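You operate a simulated robot arm through the tools that you are given. There is no shell and no other tool. Be economical: measure what you need, move in short steps, check, and stop when the job is done.

You run a simulated two-armed robot. Do the job below in one go: nothing can be reset, and whatever is moved stays where it is left.

JOB
On the top of the repair bench, fold the purple cloth in half.

It is judged by the outcome, as a careful person would: the job done as asked, and still so three seconds after it is handed in. It fails if anything else is knocked over, pushed out of place, dropped, spilled or broken. Flat cloth is picked up by pressing the open fingertips on it (5 to 10 N) and closing them slowly along it; thin cloth reads only 2 to 8 mm in the jaws.

ROBOT AND FRAMES
Two 7-joint arms with two-finger parallel grippers on one trunk, on a base that drives. Base frame: it is fixed to the floor where the robot stands at the start and does not move with it; the origin is under the middle of the robot, x ahead of it, y to its left, z up. Lengths are in mm, angles in degrees, forces in N, time in s.
The left shoulder is at the start at [70, 163, 1120], the right one opposite. Places, roughly: top of the repair bench [500, -100, 900]. Payload 3.43 kg a hand.
Tool frame (each hand has its own): the origin (TCP) lies between the finger pads and is the grasp point; the fingertips stand 34 mm ahead of it; z points along the fingers, y is the line along which they close. Largest opening 128 mm; finger width 24, thickness 12; the body of the gripper, 48 by 130 mm, starts 96 mm behind the TCP.
Orientation is that of the tool frame in the base frame, as [roll, pitch, yaw] about the fixed x, y, z axes, in that order (R = Rz(yaw) Ry(pitch) Rx(roll)). With the fingers straight down and closing along the base's y, the tool's x points along the base's -x, its y along +y and its z along -z.

CONTROLS
- The arms move only by the tool nudge_tool. It takes "left_increments", "right_increments" or both (then of equal length, played together; a hand with none holds still); each is a list of rows, each a list of 6 numbers: the shift along the base's x, y, z in units of 500 mm (1.0 is 500 mm), then the turn, a rotation vector about the base's x, y, z in units of 180 degrees (1.0 is 180 degrees). In form: [[tx, ty, tz, ax, ay, az], ...]. A call has 1 to 8 rows; each row is the pose to reach, as a shift and turn from the pose commanded when the call began. "left_grip" and "right_grip" are, for a hand that has rows, the opening, from 0 (shut) to 1 (fully open), set as the call begins (left out, the last holds). A call with a number of a shift or a turn outside -1 to 1 is refused whole. Each row takes 0.2 s and may step no farther than 50 mm and 8.6 degrees from the row before; otherwise, or with a gripper value out of range, the whole call is refused. Where a pose cannot be reached the arm comes as near as it can. A force on the tool above 40 N (or 10 N above the force at the start of the call, whichever is more), or a blocked arm, ends the call early, and 0.2 s more pass. Each finger travels about 153 mm/s and halts on what it meets, pressing with about 39 N; the grip force reading is that of the motor and also rises with nothing between the fingers. The clock runs only during rows and for 0.2 s after the last one: add rows that repeat a pose to give the fingers time. It gives the time, the measured TCP pose, the force on the tool (base axes), the opening and the grip force at its end, in the units of the frame above (readings bear some noise), with the torque about the TCP (base axes, N m) and any sound that the robot's microphone picked up, and new pictures: "views" is both (left out), scene, wrist or none (wrist: the cameras of the hands that moved).
- Cameras (640 x 400 px; columns grow to the right, rows downward): "scene" is now at [117.5, -27.1, 1320.1]; the picture's right is [-0.39, -0.92, 0.00], its down [-0.76, 0.32, -0.57] and it looks along [0.53, -0.22, -0.82] (base axes); focal length 214 px, centre (320, 200). "left" rides on the left gripper at [76, 11, -160] in its tool frame; the picture's right is [-0.15, 0.99, 0.00], its down [-0.88, -0.13, -0.46] and it looks along [-0.45, -0.07, 0.89] (tool axes); focal length 234 px, centre (320, 200). "right" rides on the right gripper at [76, -11, -160] in its tool frame; the picture's right is [0.15, 0.99, 0.00], its down [-0.88, 0.13, -0.46] and it looks along [-0.45, 0.07, 0.89] (tool axes); focal length 234 px, centre (320, 200). There is no depth. A picture from a camera that has moved, and an enlarged one, comes with that camera's place and axes in the base frame and with its lens.
- move_column(by): slides the trunk up (or, below 0, down) by that many mm; the arms and the scene camera ride with it, the base frame stays. It gives what a move gives, with no picture.
- steer(legs): drives the robot by 1 to 6 legs, each [ahead, left, turn to the left] in mm, mm and degrees, along the robot's own axes; the way and the turn of a leg run together, so that a leg with both is an arc; at most 1500 mm and 180 degrees a leg. The arms and the cameras ride along, it lands a little off, and it stops where it bumps. It gives what a move gives, and a new picture of the scene camera.
- turn_head(pan, tilt): turns the head with the scene camera to pan (to the left, within 86 degrees either way) and tilt (down, from -29 to 69), counted from straight ahead of the robot. It gives what a move gives, and a new picture of the scene camera.
- enlarge(camera, box): a new picture of the part [left, top, right, bottom] of that camera's present view, enlarged. No time passes.
- job_done(): hands the job in; it is judged then, once.

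Go step by step. Nothing tells you exact positions but the pictures and the camera data: compare them with the known pose of the tool, close in by small moves and look again before you grip or let go. The budget is 120 turns and 260 pictures, counting those below and the enlarged ones. Unless the task says otherwise, let go and move clear before handing in, and close with one line.

The tools are called after "Request:" as a command line: name --argument value ..., lists and objects as JSON in quotes. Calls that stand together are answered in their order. nudge_tool: Moves the arms, as the interface text tells. Its arguments: {"type":"object","properties":{"left_increments":{"type":"array"},"left_grip":{"type":"number"},"right_increments":{"type":"array"},"right_grip":{"type":"number"},"views":{"type":"string","enum":["both","scene","wrist","none"]}},"required":[]} The other tools are called the same way: move_column (by) slides the trunk up or down; steer (legs) drives the base; turn_head (pan, tilt) turns the head that bears the scene camera; enlarge (camera, box) takes an enlarged picture of a part of a camera's view; job_done () hands the job in.

At the start:

```text
time: 0.0
left_tcp_pos: [516.4, 73.4, 1095.0]
left_tcp_rot: [-179.9, -0.1, -179.9]
left_force: [0.3, 0.2, 0.2]
left_torque: [0.03, 0.0, 0.02]
left_finger_gap: 128.0
left_grip_force: 0.0
right_tcp_pos: [464.4, -381.5, 1065.4]
right_tcp_rot: [180.0, 0.0, -179.9]
right_force: [-0.2, 0.6, -0.3]
right_torque: [-0.03, 0.03, 0.0]
right_finger_gap: 128.0
right_grip_force: 0.1
trunk travel left (down, up): [-600.0, 340.0]
robot x, y, heading: [0.2, 3.5, -0.0]
head pan, tilt: [-22.8, 55.2]
```

scene: 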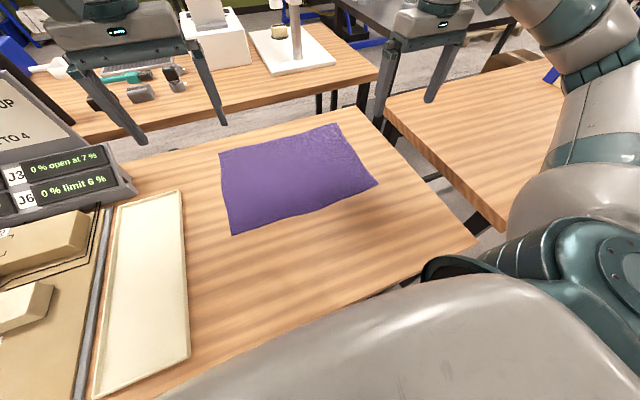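
right: 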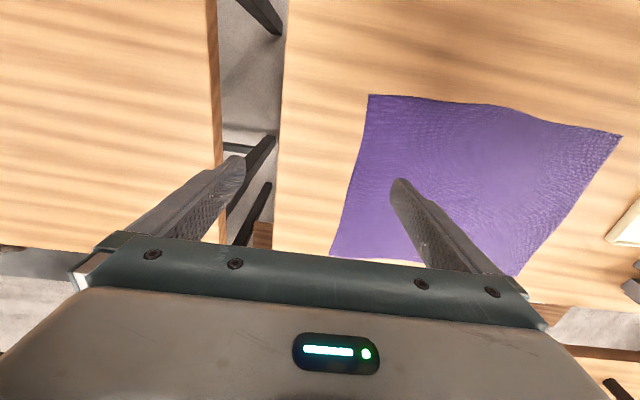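
left: 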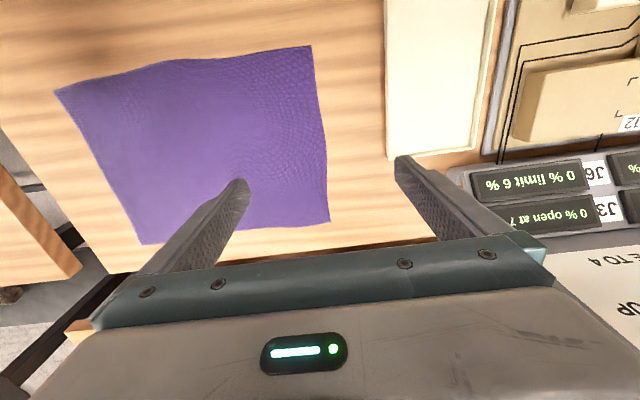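

The cloth lies at about x 396–687, y −325 to 76, with the bench top near z 870. I'll fold the near edge onto the far edge using both hands, and first I'll back up a little so the near edge is in comfortable reach.

Request:
steer --legs '[[-110, 0, 0]]'

```text
time: 1.2
left_tcp_pos: [406.2, 73.3, 1095.6]
left_tcp_rot: [179.9, -0.1, 180.0]
left_force: [-0.5, 0.4, -0.4]
left_torque: [0.03, -0.04, -0.04]
left_finger_gap: 128.0
left_grip_force: 0.0
right_tcp_pos: [353.6, -382.0, 1064.4]
right_tcp_rot: [180.0, 0.0, 180.0]
right_force: [-0.7, -0.3, 1.1]
right_torque: [0.0, 0.02, 0.03]
right_finger_gap: 128.0
right_grip_force: 0.1
trunk travel left (down, up): [-600.0, 340.0]
robot x, y, heading: [-108.8, 0.1, -0.0]
head pan, tilt: [-22.8, 55.2]
camera scene: at [7.4, -27.2, 1320.1], right [-0.39, -0.92, 0.0], down [-0.76, 0.32, -0.57], along [0.53, -0.22, -0.82], focal length 214 px, centre (320, 200)
```

scene: 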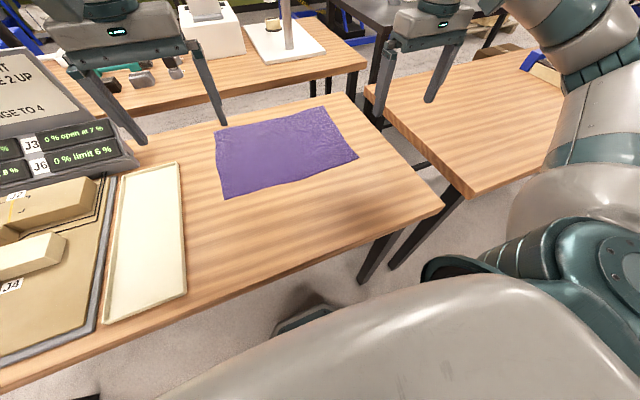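

The view agrees with my estimates. I'll bring both hands above the two near corners with jaws about 50 mm open.

Request:
nudge_tool --left_increments '[[0.001, -0.0155, -0.0725, 0, 0, 0], [0.002, -0.031, -0.145, 0, 0, 0], [0.003, -0.0465, -0.2175, 0, 0, 0], [0.004, -0.062, -0.29, 0, 0, 0], [0.004, -0.062, -0.29, 0, 0, 0]]' --right_increments '[[0.027, 0.048, -0.057, 0, 0, 0], [0.054, 0.096, -0.114, 0, 0, 0], [0.081, 0.144, -0.171, 0, 0, 0], [0.108, 0.192, -0.228, 0, 0, 0], [0.108, 0.192, -0.228, 0, 0, 0]]' --left_grip 0.4 --right_grip 0.4

```text
time: 2.4
left_tcp_pos: [404.9, 42.2, 948.4]
left_tcp_rot: [-180.0, 0.1, -180.0]
left_force: [-0.5, -0.2, 0.2]
left_torque: [-0.01, -0.06, 0.0]
left_finger_gap: 51.5
left_grip_force: 0.1
right_tcp_pos: [409.2, -285.6, 950.0]
right_tcp_rot: [179.9, 0.0, 179.9]
right_force: [0.4, -0.4, 0.3]
right_torque: [0.03, 0.0, 0.02]
right_finger_gap: 51.1
right_grip_force: 0.1
trunk travel left (down, up): [-600.0, 340.0]
robot x, y, heading: [-109.6, -1.7, 0.1]
head pan, tilt: [-22.8, 55.2]
camera scene: at [6.0, -27.5, 1320.3], right [-0.39, -0.92, 0.0], down [-0.76, 0.32, -0.57], along [0.53, -0.22, -0.82], focal length 214 px, centre (320, 200)
camera right: at [331.9, -297.3, 1108.5], right [-0.14, 0.99, 0.0], down [0.88, 0.13, 0.46], along [0.45, 0.07, -0.89], focal length 234 px, centre (320, 200)
camera left: at [328.9, 53.0, 1109.5], right [0.15, 0.99, 0.0], down [0.88, -0.13, 0.46], along [0.45, -0.07, -0.89], focal length 234 px, centre (320, 200)
```

scene: 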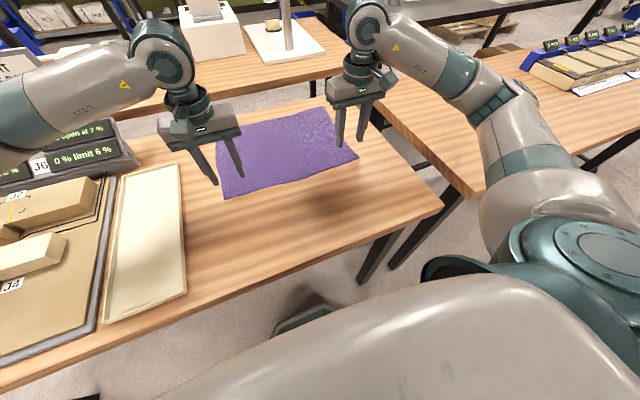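
right: 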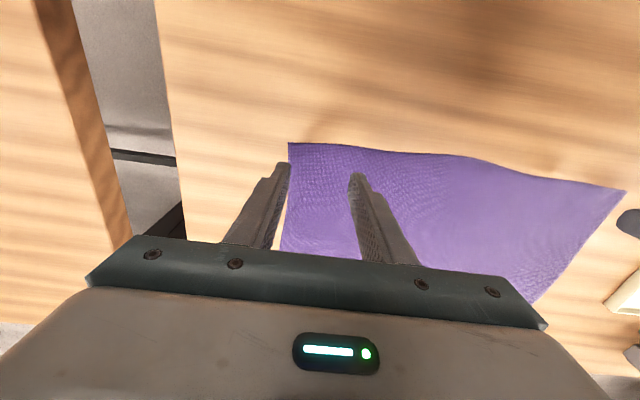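
left: 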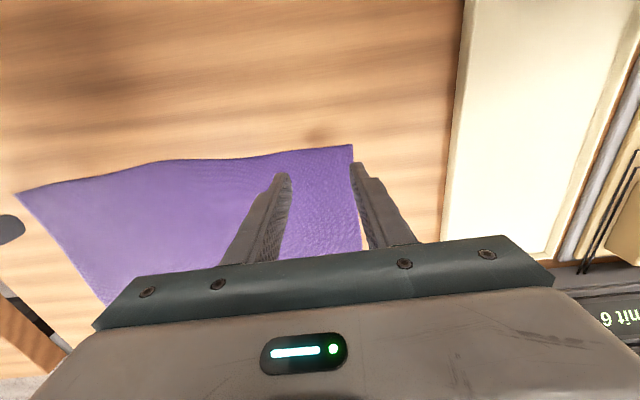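

Corners read as (392, 76) and (392, −319), so I'll shift each hand inward a few mm and descend to just above the cloth.

Request:
nudge_tool --left_increments '[[0.002, -0.016, -0.04, 0, 0, 0], [0.002, -0.016, -0.07, 0, 0, 0], [0.002, -0.016, -0.07, 0, 0, 0]]' --right_increments '[[-0.004, 0.012, -0.04, 0, 0, 0], [-0.004, 0.012, -0.074, 0, 0, 0], [-0.004, 0.012, -0.074, 0, 0, 0]]' --views "wrist"

```text
time: 3.2
left_tcp_pos: [410.3, 36.0, 914.5]
left_tcp_rot: [-180.0, 0.0, 179.9]
left_force: [0.2, 0.0, 1.4]
left_torque: [0.0, -0.03, -0.02]
left_finger_gap: 51.1
left_grip_force: 0.1
right_tcp_pos: [407.2, -279.4, 912.7]
right_tcp_rot: [179.9, 0.1, 180.0]
right_force: [-0.7, -0.1, -0.5]
right_torque: [0.0, -0.01, 0.0]
right_finger_gap: 51.3
right_grip_force: 0.1
trunk travel left (down, up): [-600.0, 340.0]
robot x, y, heading: [-108.3, 4.1, -0.1]
head pan, tilt: [-22.8, 55.2]
camera right: at [330.5, -290.8, 1071.3], right [-0.15, 0.99, 0.0], down [0.88, 0.13, 0.46], along [0.45, 0.07, -0.89], focal length 234 px, centre (320, 200)
camera left: at [332.4, 46.1, 1075.0], right [0.15, 0.99, 0.0], down [0.88, -0.13, 0.46], along [0.45, -0.07, -0.89], focal length 234 px, centre (320, 200)
```

right: 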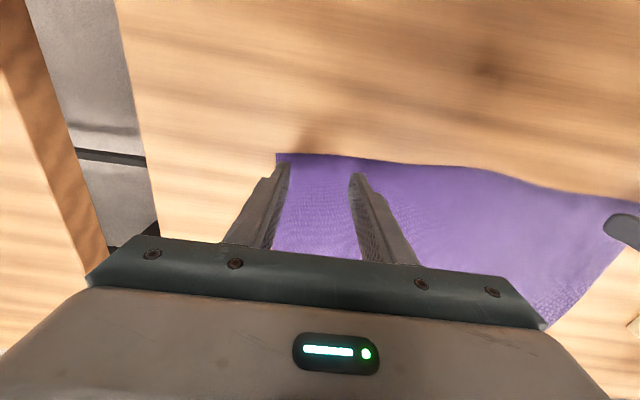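
left: 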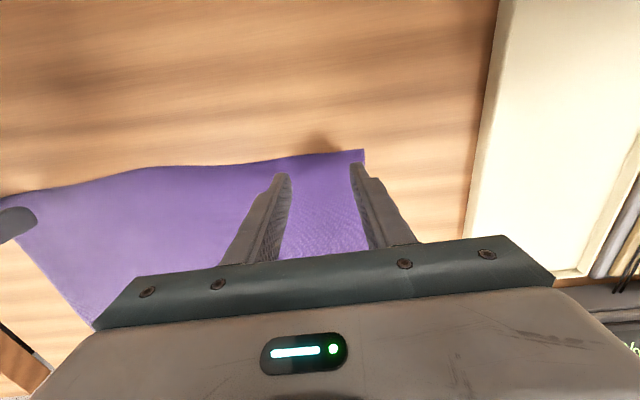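

Both jaws sit over the corners. I'm lowering slowly to feel contact.

Request:
nudge_tool --left_increments '[[0, 0, -0.004, 0, 0, 0], [0, 0, -0.008, 0, 0, 0], [0, 0, -0.012, 0, 0, 0]]' --right_increments '[[0, 0, -0.004, 0, 0, 0], [0, 0, -0.008, 0, 0, 0], [0, 0, -0.012, 0, 0, 0]]' --views "none"

Request:
nudge_tool --left_increments '[[0, 0, -0.004, 0, 0, 0], [0, 0, -0.004, 0, 0, 0]]' --right_increments '[[0, 0, -0.004, 0, 0, 0], [0, 0, -0.004, 0, 0, 0]]' --views "none"

```text
time: 4.0
left_tcp_pos: [409.4, 34.1, 908.8]
left_tcp_rot: [-180.0, -0.1, 180.0]
left_force: [0.2, 0.6, -0.3]
left_torque: [0.0, 0.01, -0.01]
left_finger_gap: 51.2
left_grip_force: 0.1
right_tcp_pos: [405.8, -279.8, 907.8]
right_tcp_rot: [180.0, -0.1, -180.0]
right_force: [-0.6, -0.1, -0.1]
right_torque: [0.01, -0.04, -0.01]
right_finger_gap: 51.3
right_grip_force: 0.0
trunk travel left (down, up): [-600.0, 340.0]
robot x, y, heading: [-111.9, -0.9, -0.1]
head pan, tilt: [-22.8, 55.2]
```

```text
time: 4.6
left_tcp_pos: [409.8, 35.0, 906.8]
left_tcp_rot: [-180.0, 0.0, -180.0]
left_force: [0.1, -0.4, -0.1]
left_torque: [0.01, 0.02, 0.04]
left_finger_gap: 51.4
left_grip_force: 0.1
right_tcp_pos: [406.2, -279.9, 905.6]
right_tcp_rot: [180.0, -0.1, 179.8]
right_force: [0.1, 0.2, 0.3]
right_torque: [0.0, 0.01, 0.02]
right_finger_gap: 51.1
right_grip_force: 0.1
trunk travel left (down, up): [-600.0, 340.0]
robot x, y, heading: [-109.4, -2.6, -0.1]
head pan, tilt: [-22.8, 55.2]
```

No contact yet; I'm lowering further in small steps.

Request:
nudge_tool --left_increments '[[0, 0, -0.004, 0, 0, 0], [0, 0, -0.006, 0, 0, 0], [0, 0, -0.006, 0, 0, 0]]' --right_increments '[[0, 0, -0.004, 0, 0, 0], [0, 0, -0.004, 0, 0, 0], [0, 0, -0.004, 0, 0, 0]]' --views "none"

```text
time: 5.4
left_tcp_pos: [409.1, 34.8, 903.5]
left_tcp_rot: [180.0, -0.1, -179.9]
left_force: [-0.7, 0.0, 0.4]
left_torque: [0.0, 0.0, 0.01]
left_finger_gap: 51.2
left_grip_force: 0.1
right_tcp_pos: [406.9, -280.3, 904.0]
right_tcp_rot: [179.9, 0.0, 179.9]
right_force: [0.5, 0.0, -0.4]
right_torque: [-0.05, 0.0, 0.05]
right_finger_gap: 51.1
right_grip_force: 0.1
trunk travel left (down, up): [-600.0, 340.0]
robot x, y, heading: [-107.5, 4.2, 0.1]
head pan, tilt: [-22.8, 55.2]
```

Request:
nudge_tool --left_increments '[[0, 0, -0.003, 0, 0, 0], [0, 0, -0.006, 0, 0, 0], [0, 0, -0.006, 0, 0, 0]]' --right_increments '[[0, 0, -0.003, 0, 0, 0], [0, 0, -0.006, 0, 0, 0], [0, 0, -0.006, 0, 0, 0]]' --views "wrist"

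```text
time: 6.2
left_tcp_pos: [409.9, 35.6, 901.9]
left_tcp_rot: [-179.9, -0.1, 180.0]
left_force: [-0.2, 0.0, -0.1]
left_torque: [0.01, 0.02, -0.01]
left_finger_gap: 51.1
left_grip_force: 0.1
right_tcp_pos: [406.1, -279.6, 900.2]
right_tcp_rot: [-179.9, 0.0, 179.9]
right_force: [-0.6, 0.1, 0.2]
right_torque: [0.01, 0.0, -0.03]
right_finger_gap: 51.0
right_grip_force: 0.0
trunk travel left (down, up): [-600.0, 340.0]
robot x, y, heading: [-109.1, 0.5, -0.3]
head pan, tilt: [-22.8, 55.2]
camera right: at [329.8, -291.1, 1058.8], right [-0.15, 0.99, 0.0], down [0.88, 0.13, 0.46], along [0.45, 0.07, -0.89], focal length 234 px, centre (320, 200)
camera left: at [332.6, 44.9, 1061.1], right [0.15, 0.99, 0.0], down [0.88, -0.13, 0.46], along [0.45, -0.07, -0.89], focal length 234 px, centre (320, 200)
```

right: 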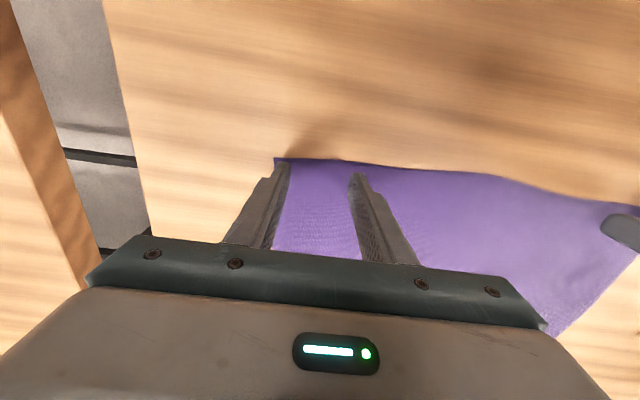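
left: 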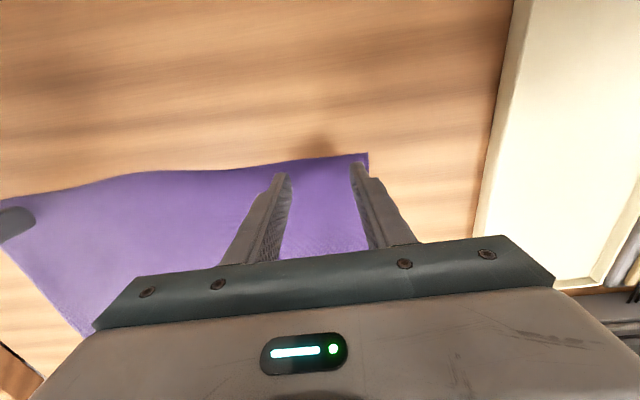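

Request:
nudge_tool --left_increments '[[0, 0, -0.003, 0, 0, 0], [0, 0, -0.006, 0, 0, 0], [0, 0, -0.006, 0, 0, 0]]' --right_increments '[[0, 0, -0.002, 0, 0, 0], [0, 0, -0.004, 0, 0, 0], [0, 0, -0.004, 0, 0, 0]]' --views "none"

Request:
nudge_tool --left_increments '[[0, 0, -0.002, 0, 0, 0], [0, 0, -0.004, 0, 0, 0], [0, 0, -0.004, 0, 0, 0]]' --right_increments '[[0, 0, -0.002, 0, 0, 0], [0, 0, -0.004, 0, 0, 0], [0, 0, -0.004, 0, 0, 0]]' --views "none"

```text
time: 7.0
left_tcp_pos: [408.3, 34.3, 898.1]
left_tcp_rot: [180.0, 0.0, -180.0]
left_force: [0.5, 0.9, -0.7]
left_torque: [0.01, 0.02, 0.01]
left_finger_gap: 51.2
left_grip_force: 0.1
right_tcp_pos: [405.1, -280.7, 898.3]
right_tcp_rot: [179.9, 0.0, 179.9]
right_force: [0.6, -0.3, 1.0]
right_torque: [0.01, 0.02, 0.01]
right_finger_gap: 51.2
right_grip_force: 0.0
trunk travel left (down, up): [-600.0, 340.0]
robot x, y, heading: [-108.5, -0.7, -0.3]
head pan, tilt: [-22.8, 55.2]
```

```text
time: 7.8
left_tcp_pos: [409.3, 34.1, 896.2]
left_tcp_rot: [-180.0, 0.0, -180.0]
left_force: [-0.8, 0.0, 0.4]
left_torque: [-0.01, -0.01, 0.01]
left_finger_gap: 51.3
left_grip_force: 0.0
right_tcp_pos: [406.4, -280.0, 897.2]
right_tcp_rot: [180.0, 0.0, 179.9]
right_force: [-0.3, 0.6, -0.1]
right_torque: [-0.02, 0.02, 0.0]
right_finger_gap: 51.3
right_grip_force: 0.1
trunk travel left (down, up): [-600.0, 340.0]
robot x, y, heading: [-106.4, -0.4, -0.4]
head pan, tilt: [-22.8, 55.2]
```

Request:
nudge_tool --left_increments '[[0, 0, -0.002, 0, 0, 0], [0, 0, -0.004, 0, 0, 0], [0, 0, -0.004, 0, 0, 0]]' --right_increments '[[0, 0, -0.002, 0, 0, 0], [0, 0, -0.004, 0, 0, 0], [0, 0, -0.004, 0, 0, 0]]' --views "none"

Request:
nudge_tool --left_increments '[[0, 0, -0.002, 0, 0, 0], [0, 0, -0.004, 0, 0, 0], [0, 0, -0.004, 0, 0, 0]]' --right_increments '[[0, 0, -0.002, 0, 0, 0], [0, 0, -0.004, 0, 0, 0], [0, 0, -0.004, 0, 0, 0]]' --views "none"

```text
time: 8.6
left_tcp_pos: [408.8, 33.6, 894.6]
left_tcp_rot: [-179.9, 0.1, 180.0]
left_force: [-0.1, 2.1, 12.6]
left_torque: [0.24, 0.04, 0.01]
left_finger_gap: 51.4
left_grip_force: 0.2
right_tcp_pos: [405.4, -279.5, 896.1]
right_tcp_rot: [179.9, 0.0, 179.9]
right_force: [0.5, 0.5, 0.8]
right_torque: [0.0, 0.0, 0.04]
right_finger_gap: 51.1
right_grip_force: 0.0
trunk travel left (down, up): [-600.0, 340.0]
robot x, y, heading: [-111.9, 0.0, -0.1]
head pan, tilt: [-22.8, 55.2]
```

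```text
time: 9.4
left_tcp_pos: [408.5, 33.5, 895.3]
left_tcp_rot: [-179.9, 0.4, -179.9]
left_force: [7.8, 1.6, 38.4]
left_torque: [0.92, -0.03, -0.18]
left_finger_gap: 51.4
left_grip_force: 0.2
right_tcp_pos: [403.6, -280.4, 895.1]
right_tcp_rot: [-180.0, 0.2, 179.9]
right_force: [2.7, 1.2, 9.2]
right_torque: [-0.03, -0.05, 0.01]
right_finger_gap: 51.0
right_grip_force: 0.1
trunk travel left (down, up): [-600.0, 340.0]
robot x, y, heading: [-108.5, -1.5, -0.3]
head pan, tilt: [-22.8, 55.2]
```

Contact is at TCP z≈895. The left presses too hard, so I'll ease it to about 8 N, then begin closing in steps.

Request:
nudge_tool --left_increments '[[0, 0, 0.0046, 0, 0, 0], [0, 0, 0.0046, 0, 0, 0]]' --views "none"

Request:
nudge_tool --left_increments '[[0, 0, 0, 0, 0, 0]]' --right_increments '[[0, 0, 0, 0, 0, 0]]' --left_grip 0.33 --right_grip 0.33 --views "wrist"

```text
time: 10.0
left_tcp_pos: [408.2, 34.4, 895.0]
left_tcp_rot: [-179.9, 0.2, 179.9]
left_force: [4.6, -1.2, 22.6]
left_torque: [0.3, -0.14, -0.07]
left_finger_gap: 51.0
left_grip_force: 0.0
right_tcp_pos: [403.2, -279.4, 895.4]
right_tcp_rot: [179.9, 0.2, 179.9]
right_force: [2.7, 0.9, 20.0]
right_torque: [0.0, -0.03, 0.01]
right_finger_gap: 51.1
right_grip_force: 0.1
trunk travel left (down, up): [-600.0, 340.0]
robot x, y, heading: [-110.7, 3.0, -0.1]
head pan, tilt: [-22.8, 55.2]
```

```text
time: 10.4
left_tcp_pos: [407.2, 33.8, 895.7]
left_tcp_rot: [-179.9, 0.1, -180.0]
left_force: [1.3, -4.4, 17.4]
left_torque: [0.04, -0.02, -0.01]
left_finger_gap: 42.3
left_grip_force: 0.1
right_tcp_pos: [403.9, -279.9, 895.1]
right_tcp_rot: [-180.0, 0.2, 179.9]
right_force: [2.7, 2.6, 23.4]
right_torque: [0.12, 0.0, -0.03]
right_finger_gap: 42.8
right_grip_force: 0.6
trunk travel left (down, up): [-600.0, 340.0]
robot x, y, heading: [-109.2, 1.6, -0.0]
head pan, tilt: [-22.8, 55.2]
camera right: at [327.1, -290.9, 1052.9], right [-0.15, 0.99, 0.0], down [0.88, 0.13, 0.46], along [0.45, 0.07, -0.89], focal length 234 px, centre (320, 200)
camera left: at [330.1, 45.3, 1055.1], right [0.15, 0.99, 0.0], down [0.88, -0.13, 0.46], along [0.45, -0.07, -0.89], focal length 234 px, centre (320, 200)
```

right: 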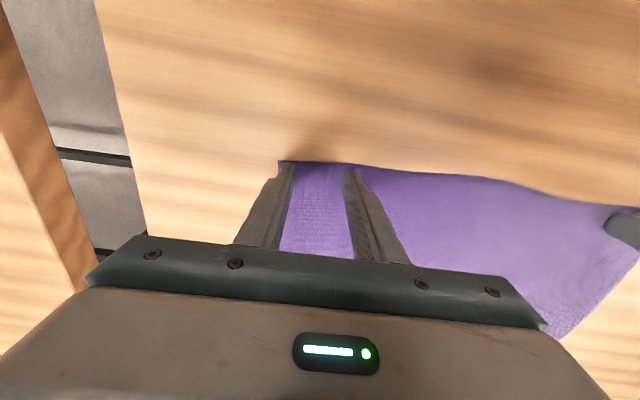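
left: 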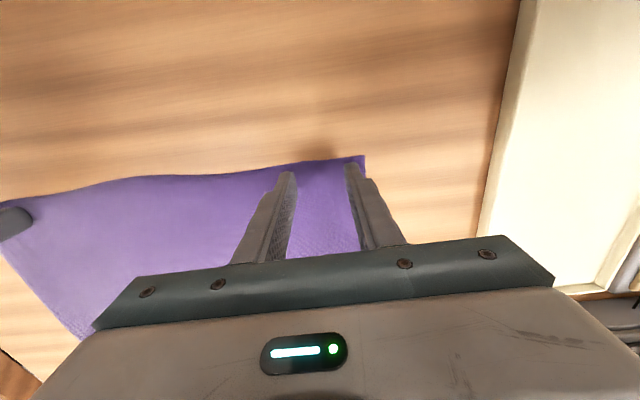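

Forces have settled around 20 N, so I'll ease both to under 10 N and continue closing gradually.

Request:
nudge_tool --left_increments '[[0, 0, 0.0015, 0, 0, 0], [0, 0, 0.0015, 0, 0, 0]]' --right_increments '[[0, 0, 0.002, 0, 0, 0], [0, 0, 0.002, 0, 0, 0]]' --views "none"

Request:
nudge_tool --left_increments '[[0, 0, 0, 0, 0, 0]]' --right_increments '[[0, 0, 0, 0, 0, 0]]' --left_grip 0.26 --right_grip 0.26 --views "wrist"

```text
time: 11.0
left_tcp_pos: [407.4, 35.0, 895.4]
left_tcp_rot: [-180.0, -0.1, 180.0]
left_force: [-1.7, -3.9, 9.0]
left_torque: [-0.05, 0.07, -0.02]
left_finger_gap: 43.0
left_grip_force: 1.5
right_tcp_pos: [403.5, -280.5, 895.0]
right_tcp_rot: [-179.9, 0.1, -180.0]
right_force: [-0.2, 5.1, 17.1]
right_torque: [0.3, 0.04, -0.02]
right_finger_gap: 43.3
right_grip_force: 0.7
trunk travel left (down, up): [-600.0, 340.0]
robot x, y, heading: [-114.6, -0.5, 0.1]
head pan, tilt: [-22.8, 55.2]
```

```text
time: 11.4
left_tcp_pos: [409.2, 35.5, 895.5]
left_tcp_rot: [180.0, 0.2, 180.0]
left_force: [-1.8, 0.6, 6.8]
left_torque: [-0.01, 0.07, 0.01]
left_finger_gap: 33.4
left_grip_force: 0.6
right_tcp_pos: [403.9, -282.1, 894.4]
right_tcp_rot: [-179.9, 0.2, 179.9]
right_force: [-0.9, -3.4, 15.7]
right_torque: [0.06, 0.06, 0.0]
right_finger_gap: 31.7
right_grip_force: 0.0
trunk travel left (down, up): [-600.0, 340.0]
robot x, y, heading: [-109.8, 1.8, -0.2]
head pan, tilt: [-22.8, 55.2]
camera right: at [328.1, -292.0, 1053.1], right [-0.14, 0.99, 0.0], down [0.88, 0.13, 0.46], along [0.45, 0.06, -0.89], focal length 234 px, centre (320, 200)
camera left: at [331.4, 45.3, 1055.2], right [0.15, 0.99, 0.0], down [0.88, -0.13, 0.46], along [0.45, -0.07, -0.89], focal length 234 px, centre (320, 200)
```

right: 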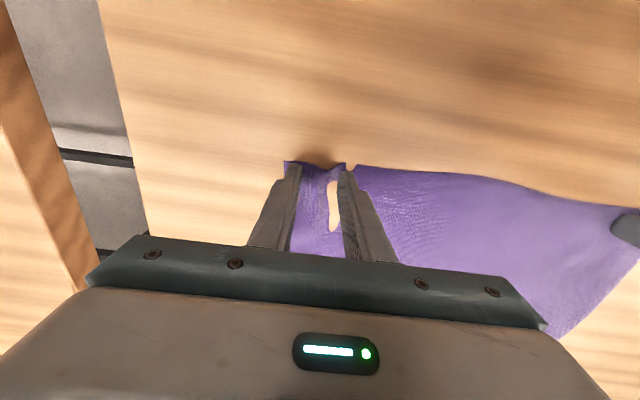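
left: 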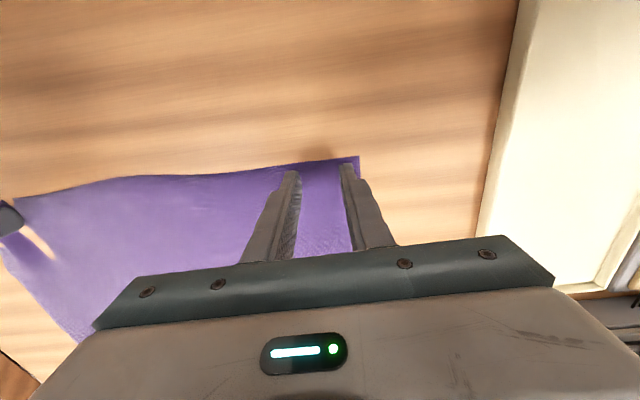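

The right jaw shows an odd bare patch beside its inner finger; let me look closer.

Request:
enlarge --camera "right" --box '[240, 130, 440, 255]'

Request:
enlarge --camera "left" --box '[220, 130, 420, 255]'

```text
3.20 times, centred on (340, 192) of right
camera zoom: at [328.1, -292.0, 1053.1], right [-0.14, 0.99, 0.0], down [0.88, 0.13, 0.46], along [0.45, 0.06, -0.89], focal length 749 px, centre (256, 224)
```

zoom: 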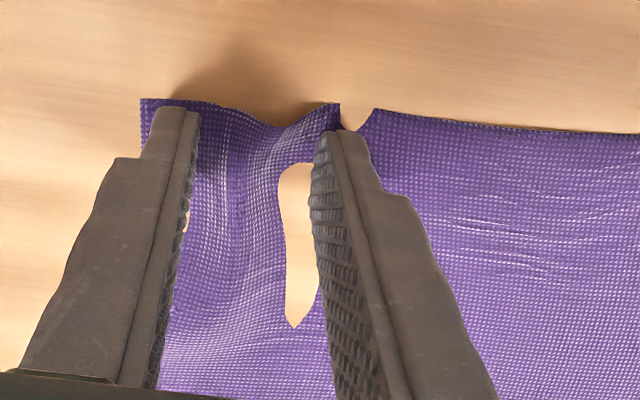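

```text
3.20 times, centred on (320, 192) of left
camera zoom: at [331.4, 45.3, 1055.2], right [0.15, 0.99, 0.0], down [0.88, -0.13, 0.46], along [0.45, -0.07, -0.89], focal length 749 px, centre (320, 224)
```

zoom: 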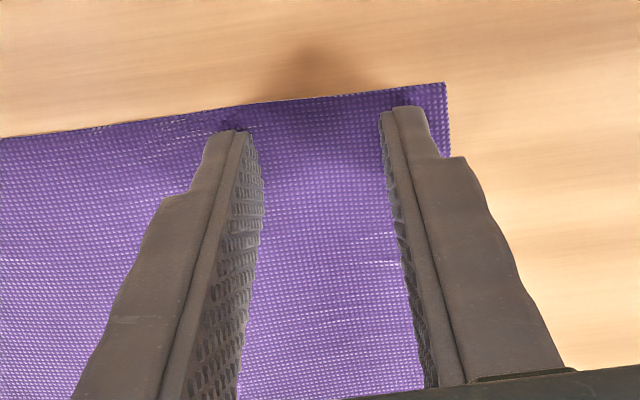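

The right is bunching (with a visual dip of cloth into the table), while the left is mostly sliding. I'll ease the right, press the left a hair more and keep closing.

Request:
nudge_tool --left_increments '[[0, 0, -0.001, 0, 0, 0], [0, 0, -0.001, 0, 0, 0]]' --right_increments '[[0, 0, 0.0015, 0, 0, 0], [0, 0, 0.0015, 0, 0, 0]]' --left_grip 0.2 --right_grip 0.2 --views "none"

Request:
nudge_tool --left_increments '[[0, 0, 0, 0, 0, 0]]' --right_increments '[[0, 0, 0, 0, 0, 0]]' --left_grip 0.13 --right_grip 0.13 --views "wrist"

```text
time: 12.0
left_tcp_pos: [409.2, 35.2, 895.0]
left_tcp_rot: [-180.0, 0.0, 180.0]
left_force: [-0.6, 0.8, 6.6]
left_torque: [0.08, 0.01, -0.02]
left_finger_gap: 25.2
left_grip_force: 0.0
right_tcp_pos: [404.9, -279.8, 894.5]
right_tcp_rot: [-180.0, 0.1, 179.8]
right_force: [-1.5, -1.5, 8.5]
right_torque: [0.03, 0.03, 0.01]
right_finger_gap: 25.0
right_grip_force: 0.0
trunk travel left (down, up): [-600.0, 340.0]
robot x, y, heading: [-112.3, 2.0, 0.1]
head pan, tilt: [-22.8, 55.2]
```

```text
time: 12.4
left_tcp_pos: [408.2, 33.5, 895.2]
left_tcp_rot: [-180.0, 0.1, 180.0]
left_force: [0.1, 0.4, 8.5]
left_torque: [0.04, 0.04, 0.01]
left_finger_gap: 15.5
left_grip_force: 0.0
right_tcp_pos: [405.2, -279.0, 894.9]
right_tcp_rot: [-180.0, 0.0, 179.9]
right_force: [-0.5, 0.0, 5.4]
right_torque: [0.05, -0.01, -0.01]
right_finger_gap: 16.2
right_grip_force: 0.0
trunk travel left (down, up): [-600.0, 340.0]
robot x, y, heading: [-109.3, -1.2, 0.0]
head pan, tilt: [-22.8, 55.2]
camera right: at [329.3, -291.0, 1053.3], right [-0.15, 0.99, 0.0], down [0.88, 0.13, 0.46], along [0.45, 0.07, -0.89], focal length 234 px, centre (320, 200)
camera left: at [331.7, 44.7, 1055.2], right [0.15, 0.99, 0.0], down [0.88, -0.13, 0.46], along [0.45, -0.07, -0.89], focal length 234 px, centre (320, 200)
```

right: 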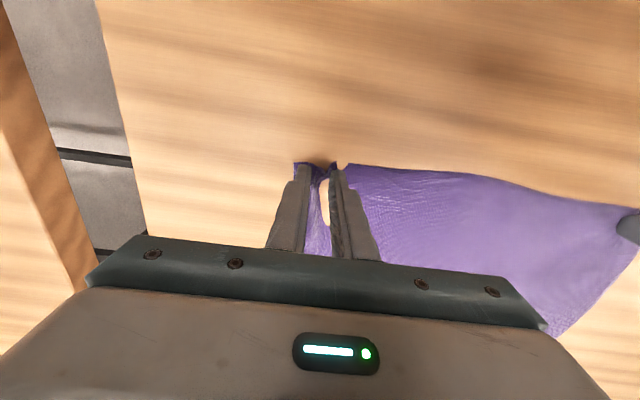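
left: 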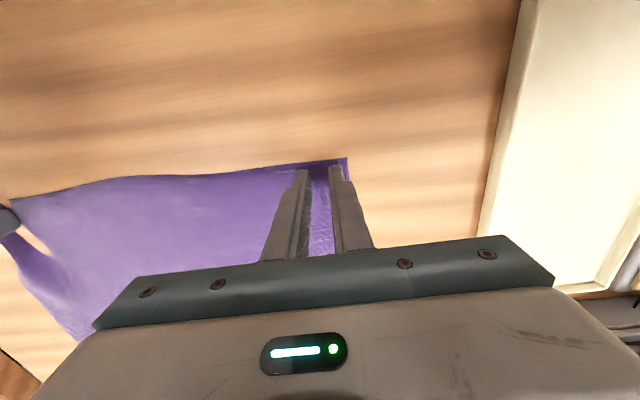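

Cloth is drawing in with the outer fingers on both sides. I'll finish closing.

Request:
nudge_tool --left_increments '[[0, 0, 0, 0, 0, 0]]' --right_increments '[[0, 0, 0, 0, 0, 0]]' --left_grip 0.06 --right_grip 0.06 --views "none"

Request:
nudge_tool --left_increments '[[0, 0, 0, 0, 0, 0], [0, 0, 0, 0, 0, 0]]' --right_increments '[[0, 0, 0, 0, 0, 0], [0, 0, 0, 0, 0, 0]]' --left_grip 0 --right_grip 0 --views "wrist"

```text
time: 12.8
left_tcp_pos: [408.2, 33.8, 895.2]
left_tcp_rot: [179.9, 0.1, -180.0]
left_force: [-0.3, 0.0, 7.3]
left_torque: [0.0, 0.03, -0.03]
left_finger_gap: 6.5
left_grip_force: 0.0
right_tcp_pos: [406.6, -279.8, 896.1]
right_tcp_rot: [180.0, 0.1, 179.9]
right_force: [0.5, 1.0, 3.5]
right_torque: [0.03, -0.02, -0.02]
right_finger_gap: 7.9
right_grip_force: 0.1
trunk travel left (down, up): [-600.0, 340.0]
robot x, y, heading: [-110.4, 1.3, -0.1]
head pan, tilt: [-22.8, 55.2]
```

```text
time: 13.4
left_tcp_pos: [409.1, 34.9, 896.5]
left_tcp_rot: [-180.0, 0.0, -179.9]
left_force: [-0.4, 0.5, 8.3]
left_torque: [0.02, 0.0, 0.02]
left_finger_gap: 0.0
left_grip_force: 32.6
right_tcp_pos: [405.2, -279.1, 895.0]
right_tcp_rot: [179.9, 0.1, 179.9]
right_force: [0.1, 1.7, 1.1]
right_torque: [0.03, 0.02, -0.07]
right_finger_gap: 1.8
right_grip_force: 36.6
trunk travel left (down, up): [-600.0, 340.0]
robot x, y, heading: [-111.0, 2.9, -0.4]
head pan, tilt: [-22.8, 55.2]
camera right: at [329.4, -291.2, 1053.4], right [-0.15, 0.99, 0.0], down [0.88, 0.13, 0.46], along [0.45, 0.07, -0.89], focal length 234 px, centre (320, 200)
camera left: at [332.0, 44.6, 1055.2], right [0.15, 0.99, 0.0], down [0.88, -0.13, 0.46], along [0.45, -0.07, -0.89], focal length 234 px, centre (320, 200)
```

right: 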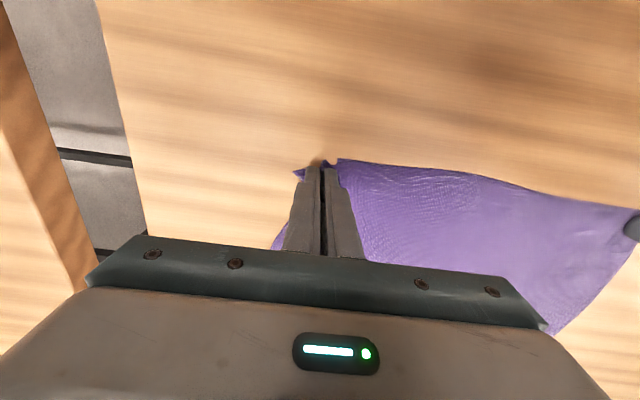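
left: 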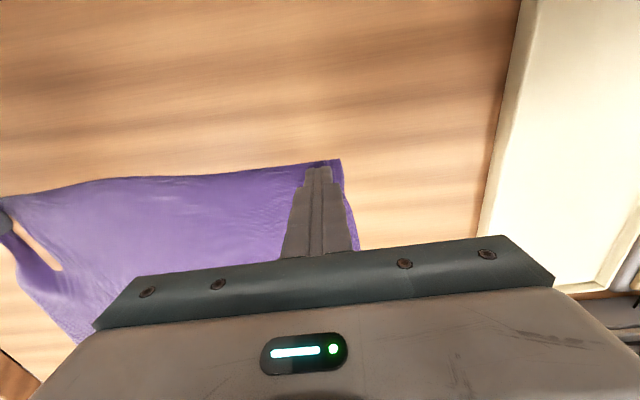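

The left slipped (0 mm); the right reads 1.8 mm, which is doubtful. I'll raise both a bit to check the right and reopen the left.

Request:
nudge_tool --left_increments '[[0, 0, 0.02, 0, 0, 0], [0, 0, 0.03, 0, 0, 0], [0, 0, 0.03, 0, 0, 0]]' --right_increments '[[0, 0, 0.02, 0, 0, 0], [0, 0, 0.05, 0, 0, 0], [0, 0, 0.06, 0, 0, 0]]' --left_grip 0.01 --views "both"

```text
time: 14.2
left_tcp_pos: [409.6, 34.7, 909.8]
left_tcp_rot: [179.9, 0.0, 180.0]
left_force: [-1.2, -0.2, -0.5]
left_torque: [0.01, -0.01, -0.01]
left_finger_gap: 0.0
left_grip_force: 33.4
right_tcp_pos: [405.8, -280.4, 924.8]
right_tcp_rot: [179.9, -0.1, 179.9]
right_force: [0.1, -0.5, 0.2]
right_torque: [-0.01, 0.0, 0.0]
right_finger_gap: 2.2
right_grip_force: 36.7
trunk travel left (down, up): [-600.0, 340.0]
robot x, y, heading: [-108.9, 1.2, -0.4]
head pan, tilt: [-22.8, 55.2]
camera scene: at [7.8, -27.2, 1320.1], right [-0.39, -0.92, 0.0], down [-0.76, 0.32, -0.57], along [0.53, -0.22, -0.82], focal length 214 px, centre (320, 200)
camera right: at [330.3, -291.6, 1083.4], right [-0.15, 0.99, 0.0], down [0.88, 0.13, 0.45], along [0.45, 0.07, -0.89], focal length 234 px, centre (320, 200)
camera left: at [333.0, 45.0, 1069.3], right [0.15, 0.99, 0.0], down [0.88, -0.13, 0.46], along [0.45, -0.07, -0.89], focal length 234 px, centre (320, 200)
```

scene: 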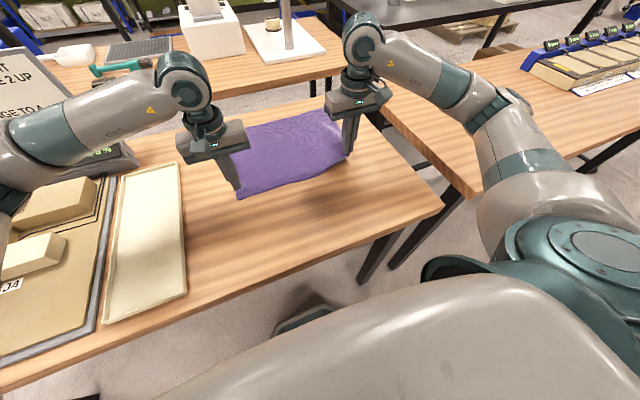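
right: 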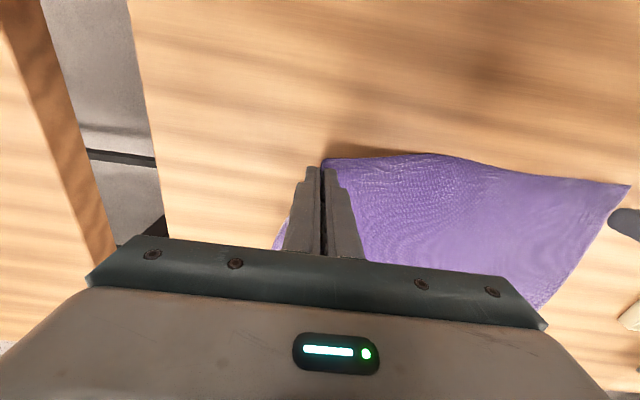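
left: 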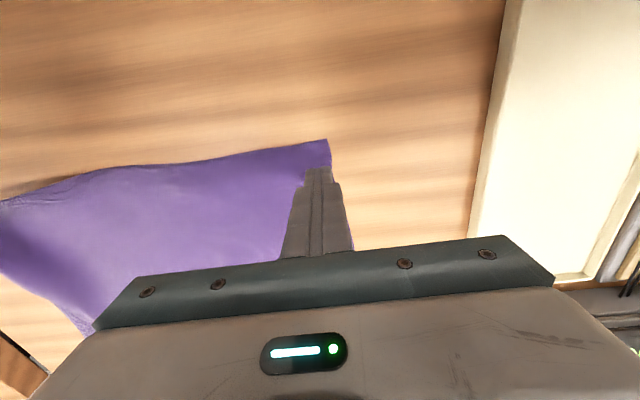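

The right holds the cloth. I'll lower the right back to near the table, and move the left, reopened, inward of its shifted corner at about (380, 45).

Request:
nudge_tool --left_increments '[[0, 0, 0.03, 0, 0, 0], [-0.026, -0.05, 0.03, 0, 0, 0], [-0.026, -0.05, 0.0, 0, 0, 0], [-0.026, -0.05, 0.0, 0, 0, 0]]' --right_increments '[[0, 0, -0.025, 0, 0, 0], [0, 0, -0.05, 0, 0, 0], [0, 0, -0.05, 0, 0, 0], [0, 0, -0.05, 0, 0, 0]]' --left_grip 0.4 --views "wrist"

```text
time: 15.2
left_tcp_pos: [396.0, 9.5, 909.2]
left_tcp_rot: [180.0, -0.1, -180.0]
left_force: [0.2, 0.2, 1.4]
left_torque: [0.01, 0.0, -0.04]
left_finger_gap: 51.1
left_grip_force: 0.2
right_tcp_pos: [405.5, -280.7, 899.6]
right_tcp_rot: [180.0, -0.1, 179.9]
right_force: [0.1, 0.5, -0.2]
right_torque: [0.03, -0.01, -0.01]
right_finger_gap: 1.8
right_grip_force: 36.8
trunk travel left (down, up): [-600.0, 340.0]
robot x, y, heading: [-107.3, -1.7, -0.2]
head pan, tilt: [-22.8, 55.2]
camera right: at [329.5, -292.5, 1057.8], right [-0.15, 0.99, 0.0], down [0.88, 0.13, 0.46], along [0.45, 0.07, -0.89], focal length 234 px, centre (320, 200)
camera left: at [319.1, 19.5, 1069.3], right [0.15, 0.99, 0.0], down [0.88, -0.13, 0.46], along [0.45, -0.07, -0.89], focal length 234 px, centre (320, 200)
```

right: 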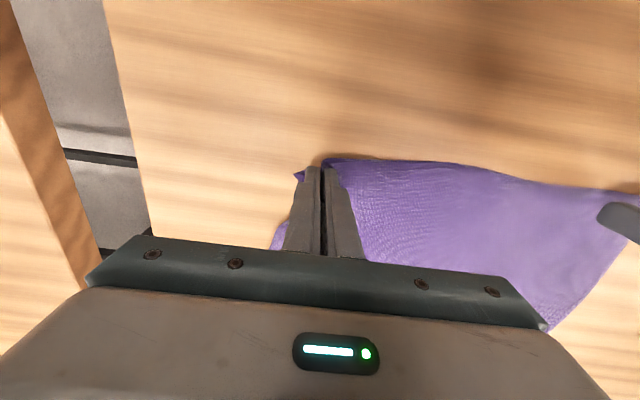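
left: 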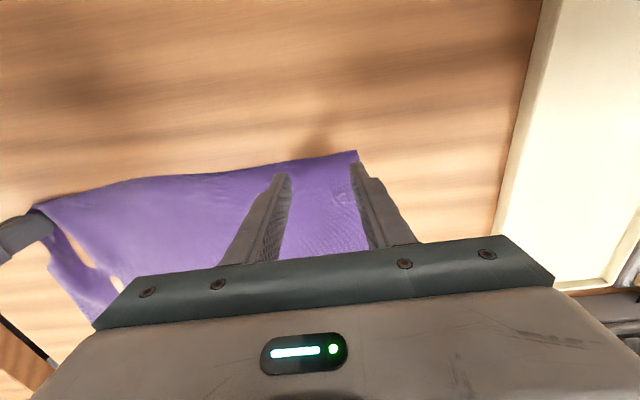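

Good. I'll shift the left 7 mm further in and press down gradually.

Request:
nudge_tool --left_increments '[[0, -0.014, -0.01, 0, 0, 0], [0, -0.014, -0.022, 0, 0, 0], [0, -0.014, -0.026, 0, 0, 0], [0, -0.014, -0.028, 0, 0, 0], [0, -0.014, -0.028, 0, 0, 0]]' --views "none"

Request:
nudge_tool --left_increments '[[0, 0, -0.001, 0, 0, 0], [0, 0, -0.002, 0, 0, 0], [0, 0, -0.002, 0, 0, 0]]' --views "none"

```text
time: 16.4
left_tcp_pos: [396.1, 3.0, 894.7]
left_tcp_rot: [-179.9, 0.0, -179.9]
left_force: [0.4, 0.6, 2.9]
left_torque: [0.03, -0.01, 0.0]
left_finger_gap: 51.4
left_grip_force: 0.2
right_tcp_pos: [405.4, -280.2, 899.6]
right_tcp_rot: [-180.0, 0.0, 179.9]
right_force: [0.6, -0.7, 0.0]
right_torque: [0.03, 0.02, 0.01]
right_finger_gap: 1.8
right_grip_force: 36.6
trunk travel left (down, up): [-600.0, 340.0]
robot x, y, heading: [-111.0, -1.9, -0.1]
head pan, tilt: [-22.8, 55.2]
```

```text
time: 17.2
left_tcp_pos: [396.6, 2.3, 895.8]
left_tcp_rot: [180.0, 0.1, -180.0]
left_force: [1.0, 0.7, 8.4]
left_torque: [0.13, -0.04, -0.01]
left_finger_gap: 51.6
left_grip_force: 0.4
right_tcp_pos: [404.9, -280.5, 900.7]
right_tcp_rot: [-180.0, 0.0, 179.9]
right_force: [-0.8, -0.2, -0.1]
right_torque: [0.01, -0.02, -0.01]
right_finger_gap: 2.0
right_grip_force: 36.5
trunk travel left (down, up): [-600.0, 340.0]
robot x, y, heading: [-110.8, 1.3, 0.0]
head pan, tilt: [-22.8, 55.2]
```

Request:
nudge_tool --left_increments '[[0, 0, -0.001, 0, 0, 0], [0, 0, -0.001, 0, 0, 0]]' --left_grip 0.34 --views "none"

Request:
nudge_tool --left_increments '[[0, 0, 0, 0, 0, 0]]' --left_grip 0.28 --views "none"

Request:
enlarge --camera "left" --box '[220, 130, 420, 255]'

```text
time: 17.8
left_tcp_pos: [397.4, 1.6, 895.1]
left_tcp_rot: [-179.8, 0.1, -180.0]
left_force: [1.8, -0.9, 14.4]
left_torque: [0.12, -0.06, -0.08]
left_finger_gap: 42.6
left_grip_force: 0.0
right_tcp_pos: [405.5, -281.8, 900.6]
right_tcp_rot: [179.9, -0.1, 179.9]
right_force: [0.4, -0.6, 0.5]
right_torque: [0.02, 0.03, 0.05]
right_finger_gap: 2.1
right_grip_force: 36.5
trunk travel left (down, up): [-600.0, 340.0]
robot x, y, heading: [-111.2, 0.2, -0.2]
head pan, tilt: [-22.8, 55.2]
```

```text
time: 18.2
left_tcp_pos: [396.8, 1.4, 895.6]
left_tcp_rot: [179.9, 0.0, 180.0]
left_force: [-0.1, -1.8, 17.4]
left_torque: [0.03, -0.01, 0.01]
left_finger_gap: 34.3
left_grip_force: 0.1
right_tcp_pos: [405.1, -280.3, 900.0]
right_tcp_rot: [-180.0, 0.0, 179.9]
right_force: [-0.4, 0.3, 0.5]
right_torque: [0.03, -0.03, -0.03]
right_finger_gap: 2.2
right_grip_force: 37.3
trunk travel left (down, up): [-600.0, 340.0]
robot x, y, heading: [-112.3, -1.9, -0.3]
head pan, tilt: [-22.8, 55.2]
```

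```text
3.20 times, centred on (320, 192) of left
camera zoom: at [318.7, 12.5, 1055.1], right [0.15, 0.99, 0.0], down [0.88, -0.13, 0.46], along [0.45, -0.07, -0.89], focal length 749 px, centre (320, 224)
```

zoom: 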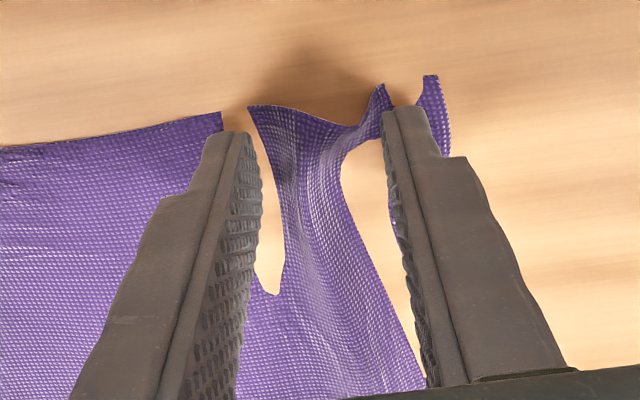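

A ridge is now forming between the left fingers. I'll keep closing in steps.

Request:
nudge_tool --left_increments '[[0, 0, 0, 0, 0, 0]]' --left_grip 0.2 --views "none"

Request:
nudge_tool --left_increments '[[0, 0, 0, 0, 0, 0]]' --left_grip 0.13 --views "none"

Request:
nudge_tool --left_increments '[[0, 0, 0, 0, 0, 0]]' --left_grip 0.06 --views "none"

Request:
nudge_tool --left_increments '[[0, 0, 0, 0, 0, 0], [0, 0, 0, 0, 0, 0]]' --left_grip 0 --views "wrist"

```text
time: 18.6
left_tcp_pos: [395.5, 2.1, 894.8]
left_tcp_rot: [-179.8, 0.1, -180.0]
left_force: [1.3, -2.8, 18.1]
left_torque: [-0.01, -0.01, -0.01]
left_finger_gap: 24.8
left_grip_force: 0.0
right_tcp_pos: [405.6, -280.2, 901.2]
right_tcp_rot: [180.0, 0.0, 179.9]
right_force: [-0.5, 2.6, 0.6]
right_torque: [0.09, 0.0, -0.04]
right_finger_gap: 2.2
right_grip_force: 36.6
trunk travel left (down, up): [-600.0, 340.0]
robot x, y, heading: [-111.4, 3.2, -0.0]
head pan, tilt: [-22.8, 55.2]
```

```text
time: 19.0
left_tcp_pos: [395.7, 1.0, 895.2]
left_tcp_rot: [-179.9, 0.1, -179.9]
left_force: [0.5, -4.8, 18.7]
left_torque: [-0.09, 0.01, -0.01]
left_finger_gap: 16.8
left_grip_force: 0.2
right_tcp_pos: [403.8, -281.0, 900.8]
right_tcp_rot: [179.9, 0.1, 180.0]
right_force: [-0.7, 4.9, -0.3]
right_torque: [0.15, -0.01, -0.07]
right_finger_gap: 2.2
right_grip_force: 37.0
trunk travel left (down, up): [-600.0, 340.0]
robot x, y, heading: [-111.6, 2.1, -0.3]
head pan, tilt: [-22.8, 55.2]
```

```text
time: 19.4
left_tcp_pos: [395.0, 1.9, 895.3]
left_tcp_rot: [-179.9, 0.0, 180.0]
left_force: [0.4, -8.0, 18.3]
left_torque: [-0.25, 0.05, 0.1]
left_finger_gap: 7.1
left_grip_force: 9.2
right_tcp_pos: [405.2, -281.8, 900.7]
right_tcp_rot: [180.0, 0.1, 179.9]
right_force: [-0.7, 9.6, -0.6]
right_torque: [0.34, -0.01, -0.14]
right_finger_gap: 1.9
right_grip_force: 36.5
trunk travel left (down, up): [-600.0, 340.0]
robot x, y, heading: [-112.2, 3.9, -0.0]
head pan, tilt: [-22.8, 55.2]
```

```text
time: 20.0
left_tcp_pos: [395.1, 2.3, 895.5]
left_tcp_rot: [-180.0, 0.0, 180.0]
left_force: [0.1, -13.6, 20.3]
left_torque: [-0.4, 0.04, 0.13]
left_finger_gap: 1.9
left_grip_force: 36.6
right_tcp_pos: [404.9, -279.9, 901.7]
right_tcp_rot: [179.9, 0.1, 180.0]
right_force: [-0.5, 14.0, -0.6]
right_torque: [0.48, 0.01, -0.2]
right_finger_gap: 2.3
right_grip_force: 36.9
trunk travel left (down, up): [-600.0, 340.0]
robot x, y, heading: [-113.0, 6.0, -0.2]
head pan, tilt: [-22.8, 55.2]
camera left: at [318.4, 12.4, 1055.0], right [0.15, 0.99, 0.0], down [0.88, -0.13, 0.46], along [0.45, -0.07, -0.89], focal length 234 px, centre (320, 200)
```

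left: 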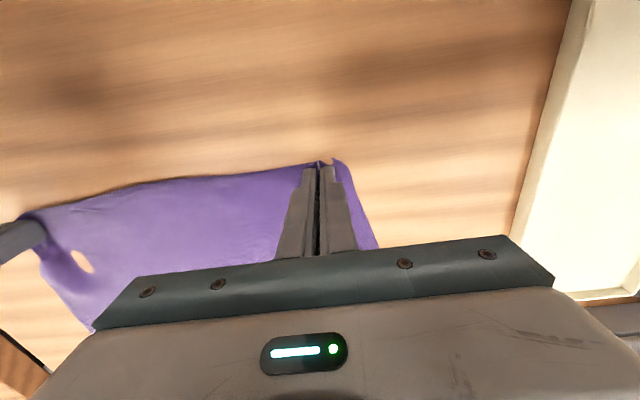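

Both hands hold the near edge, which is taut between them. I'll relieve the tension slightly, lift 60 mm and look.

Request:
nudge_tool --left_increments '[[0, -0.006, 0.03, 0, 0, 0], [0, -0.006, 0.08, 0, 0, 0], [0, -0.006, 0.12, 0, 0, 0], [0, -0.006, 0.12, 0, 0, 0]]' --right_increments '[[-0.01, 0.006, 0.03, 0, 0, 0], [-0.018, 0.006, 0.08, 0, 0, 0], [-0.018, 0.006, 0.11, 0, 0, 0], [-0.018, 0.006, 0.11, 0, 0, 0]]'

```text
time: 21.0
left_tcp_pos: [396.8, -2.2, 955.4]
left_tcp_rot: [180.0, 0.1, -180.0]
left_force: [0.4, -5.7, -0.1]
left_torque: [-0.18, -0.02, 0.07]
left_finger_gap: 2.1
left_grip_force: 36.5
right_tcp_pos: [397.0, -278.7, 954.2]
right_tcp_rot: [179.9, 0.0, 179.9]
right_force: [0.2, 5.7, -0.6]
right_torque: [0.18, 0.01, -0.1]
right_finger_gap: 2.2
right_grip_force: 36.7
trunk travel left (down, up): [-600.0, 340.0]
robot x, y, heading: [-110.0, 4.4, -0.1]
head pan, tilt: [-22.8, 55.2]
camera scene: at [7.5, -27.1, 1320.1], right [-0.39, -0.92, 0.0], down [-0.76, 0.32, -0.57], along [0.53, -0.22, -0.82], focal length 214 px, centre (320, 200)
camera right: at [321.0, -289.5, 1112.5], right [-0.15, 0.99, 0.0], down [0.88, 0.13, 0.46], along [0.45, 0.07, -0.89], focal length 234 px, centre (320, 200)
camera left: at [320.0, 8.7, 1115.3], right [0.15, 0.99, 0.0], down [0.88, -0.13, 0.46], along [0.45, -0.07, -0.89], focal length 234 px, centre (320, 200)
```

scene: 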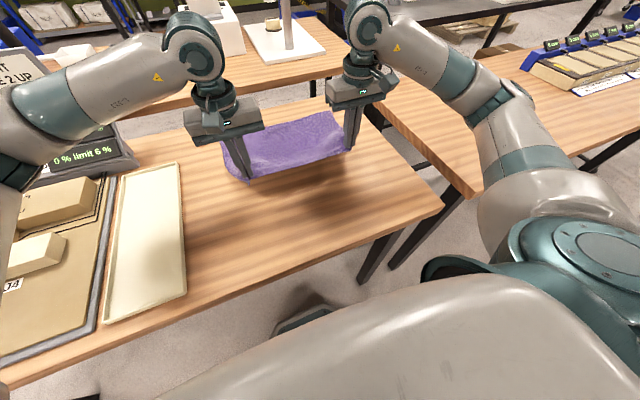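
right: 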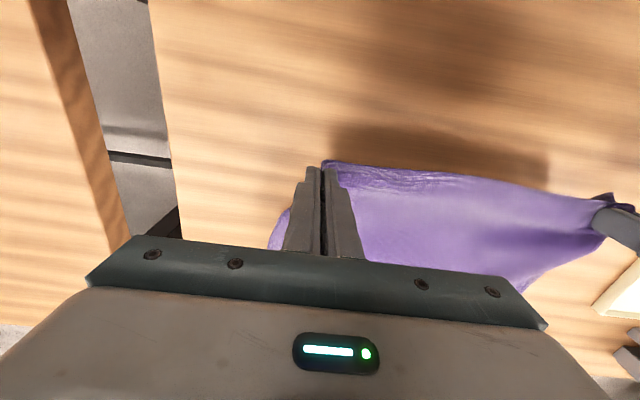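
left: 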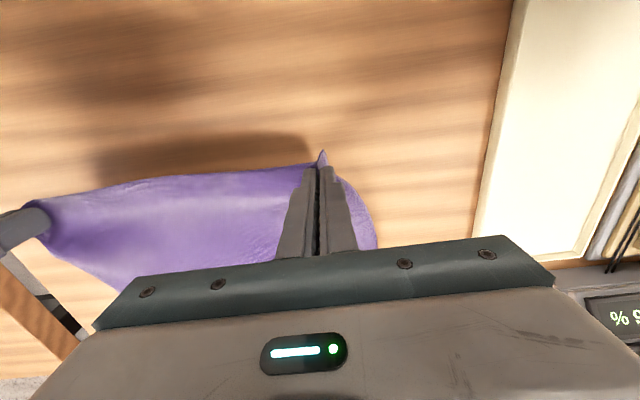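

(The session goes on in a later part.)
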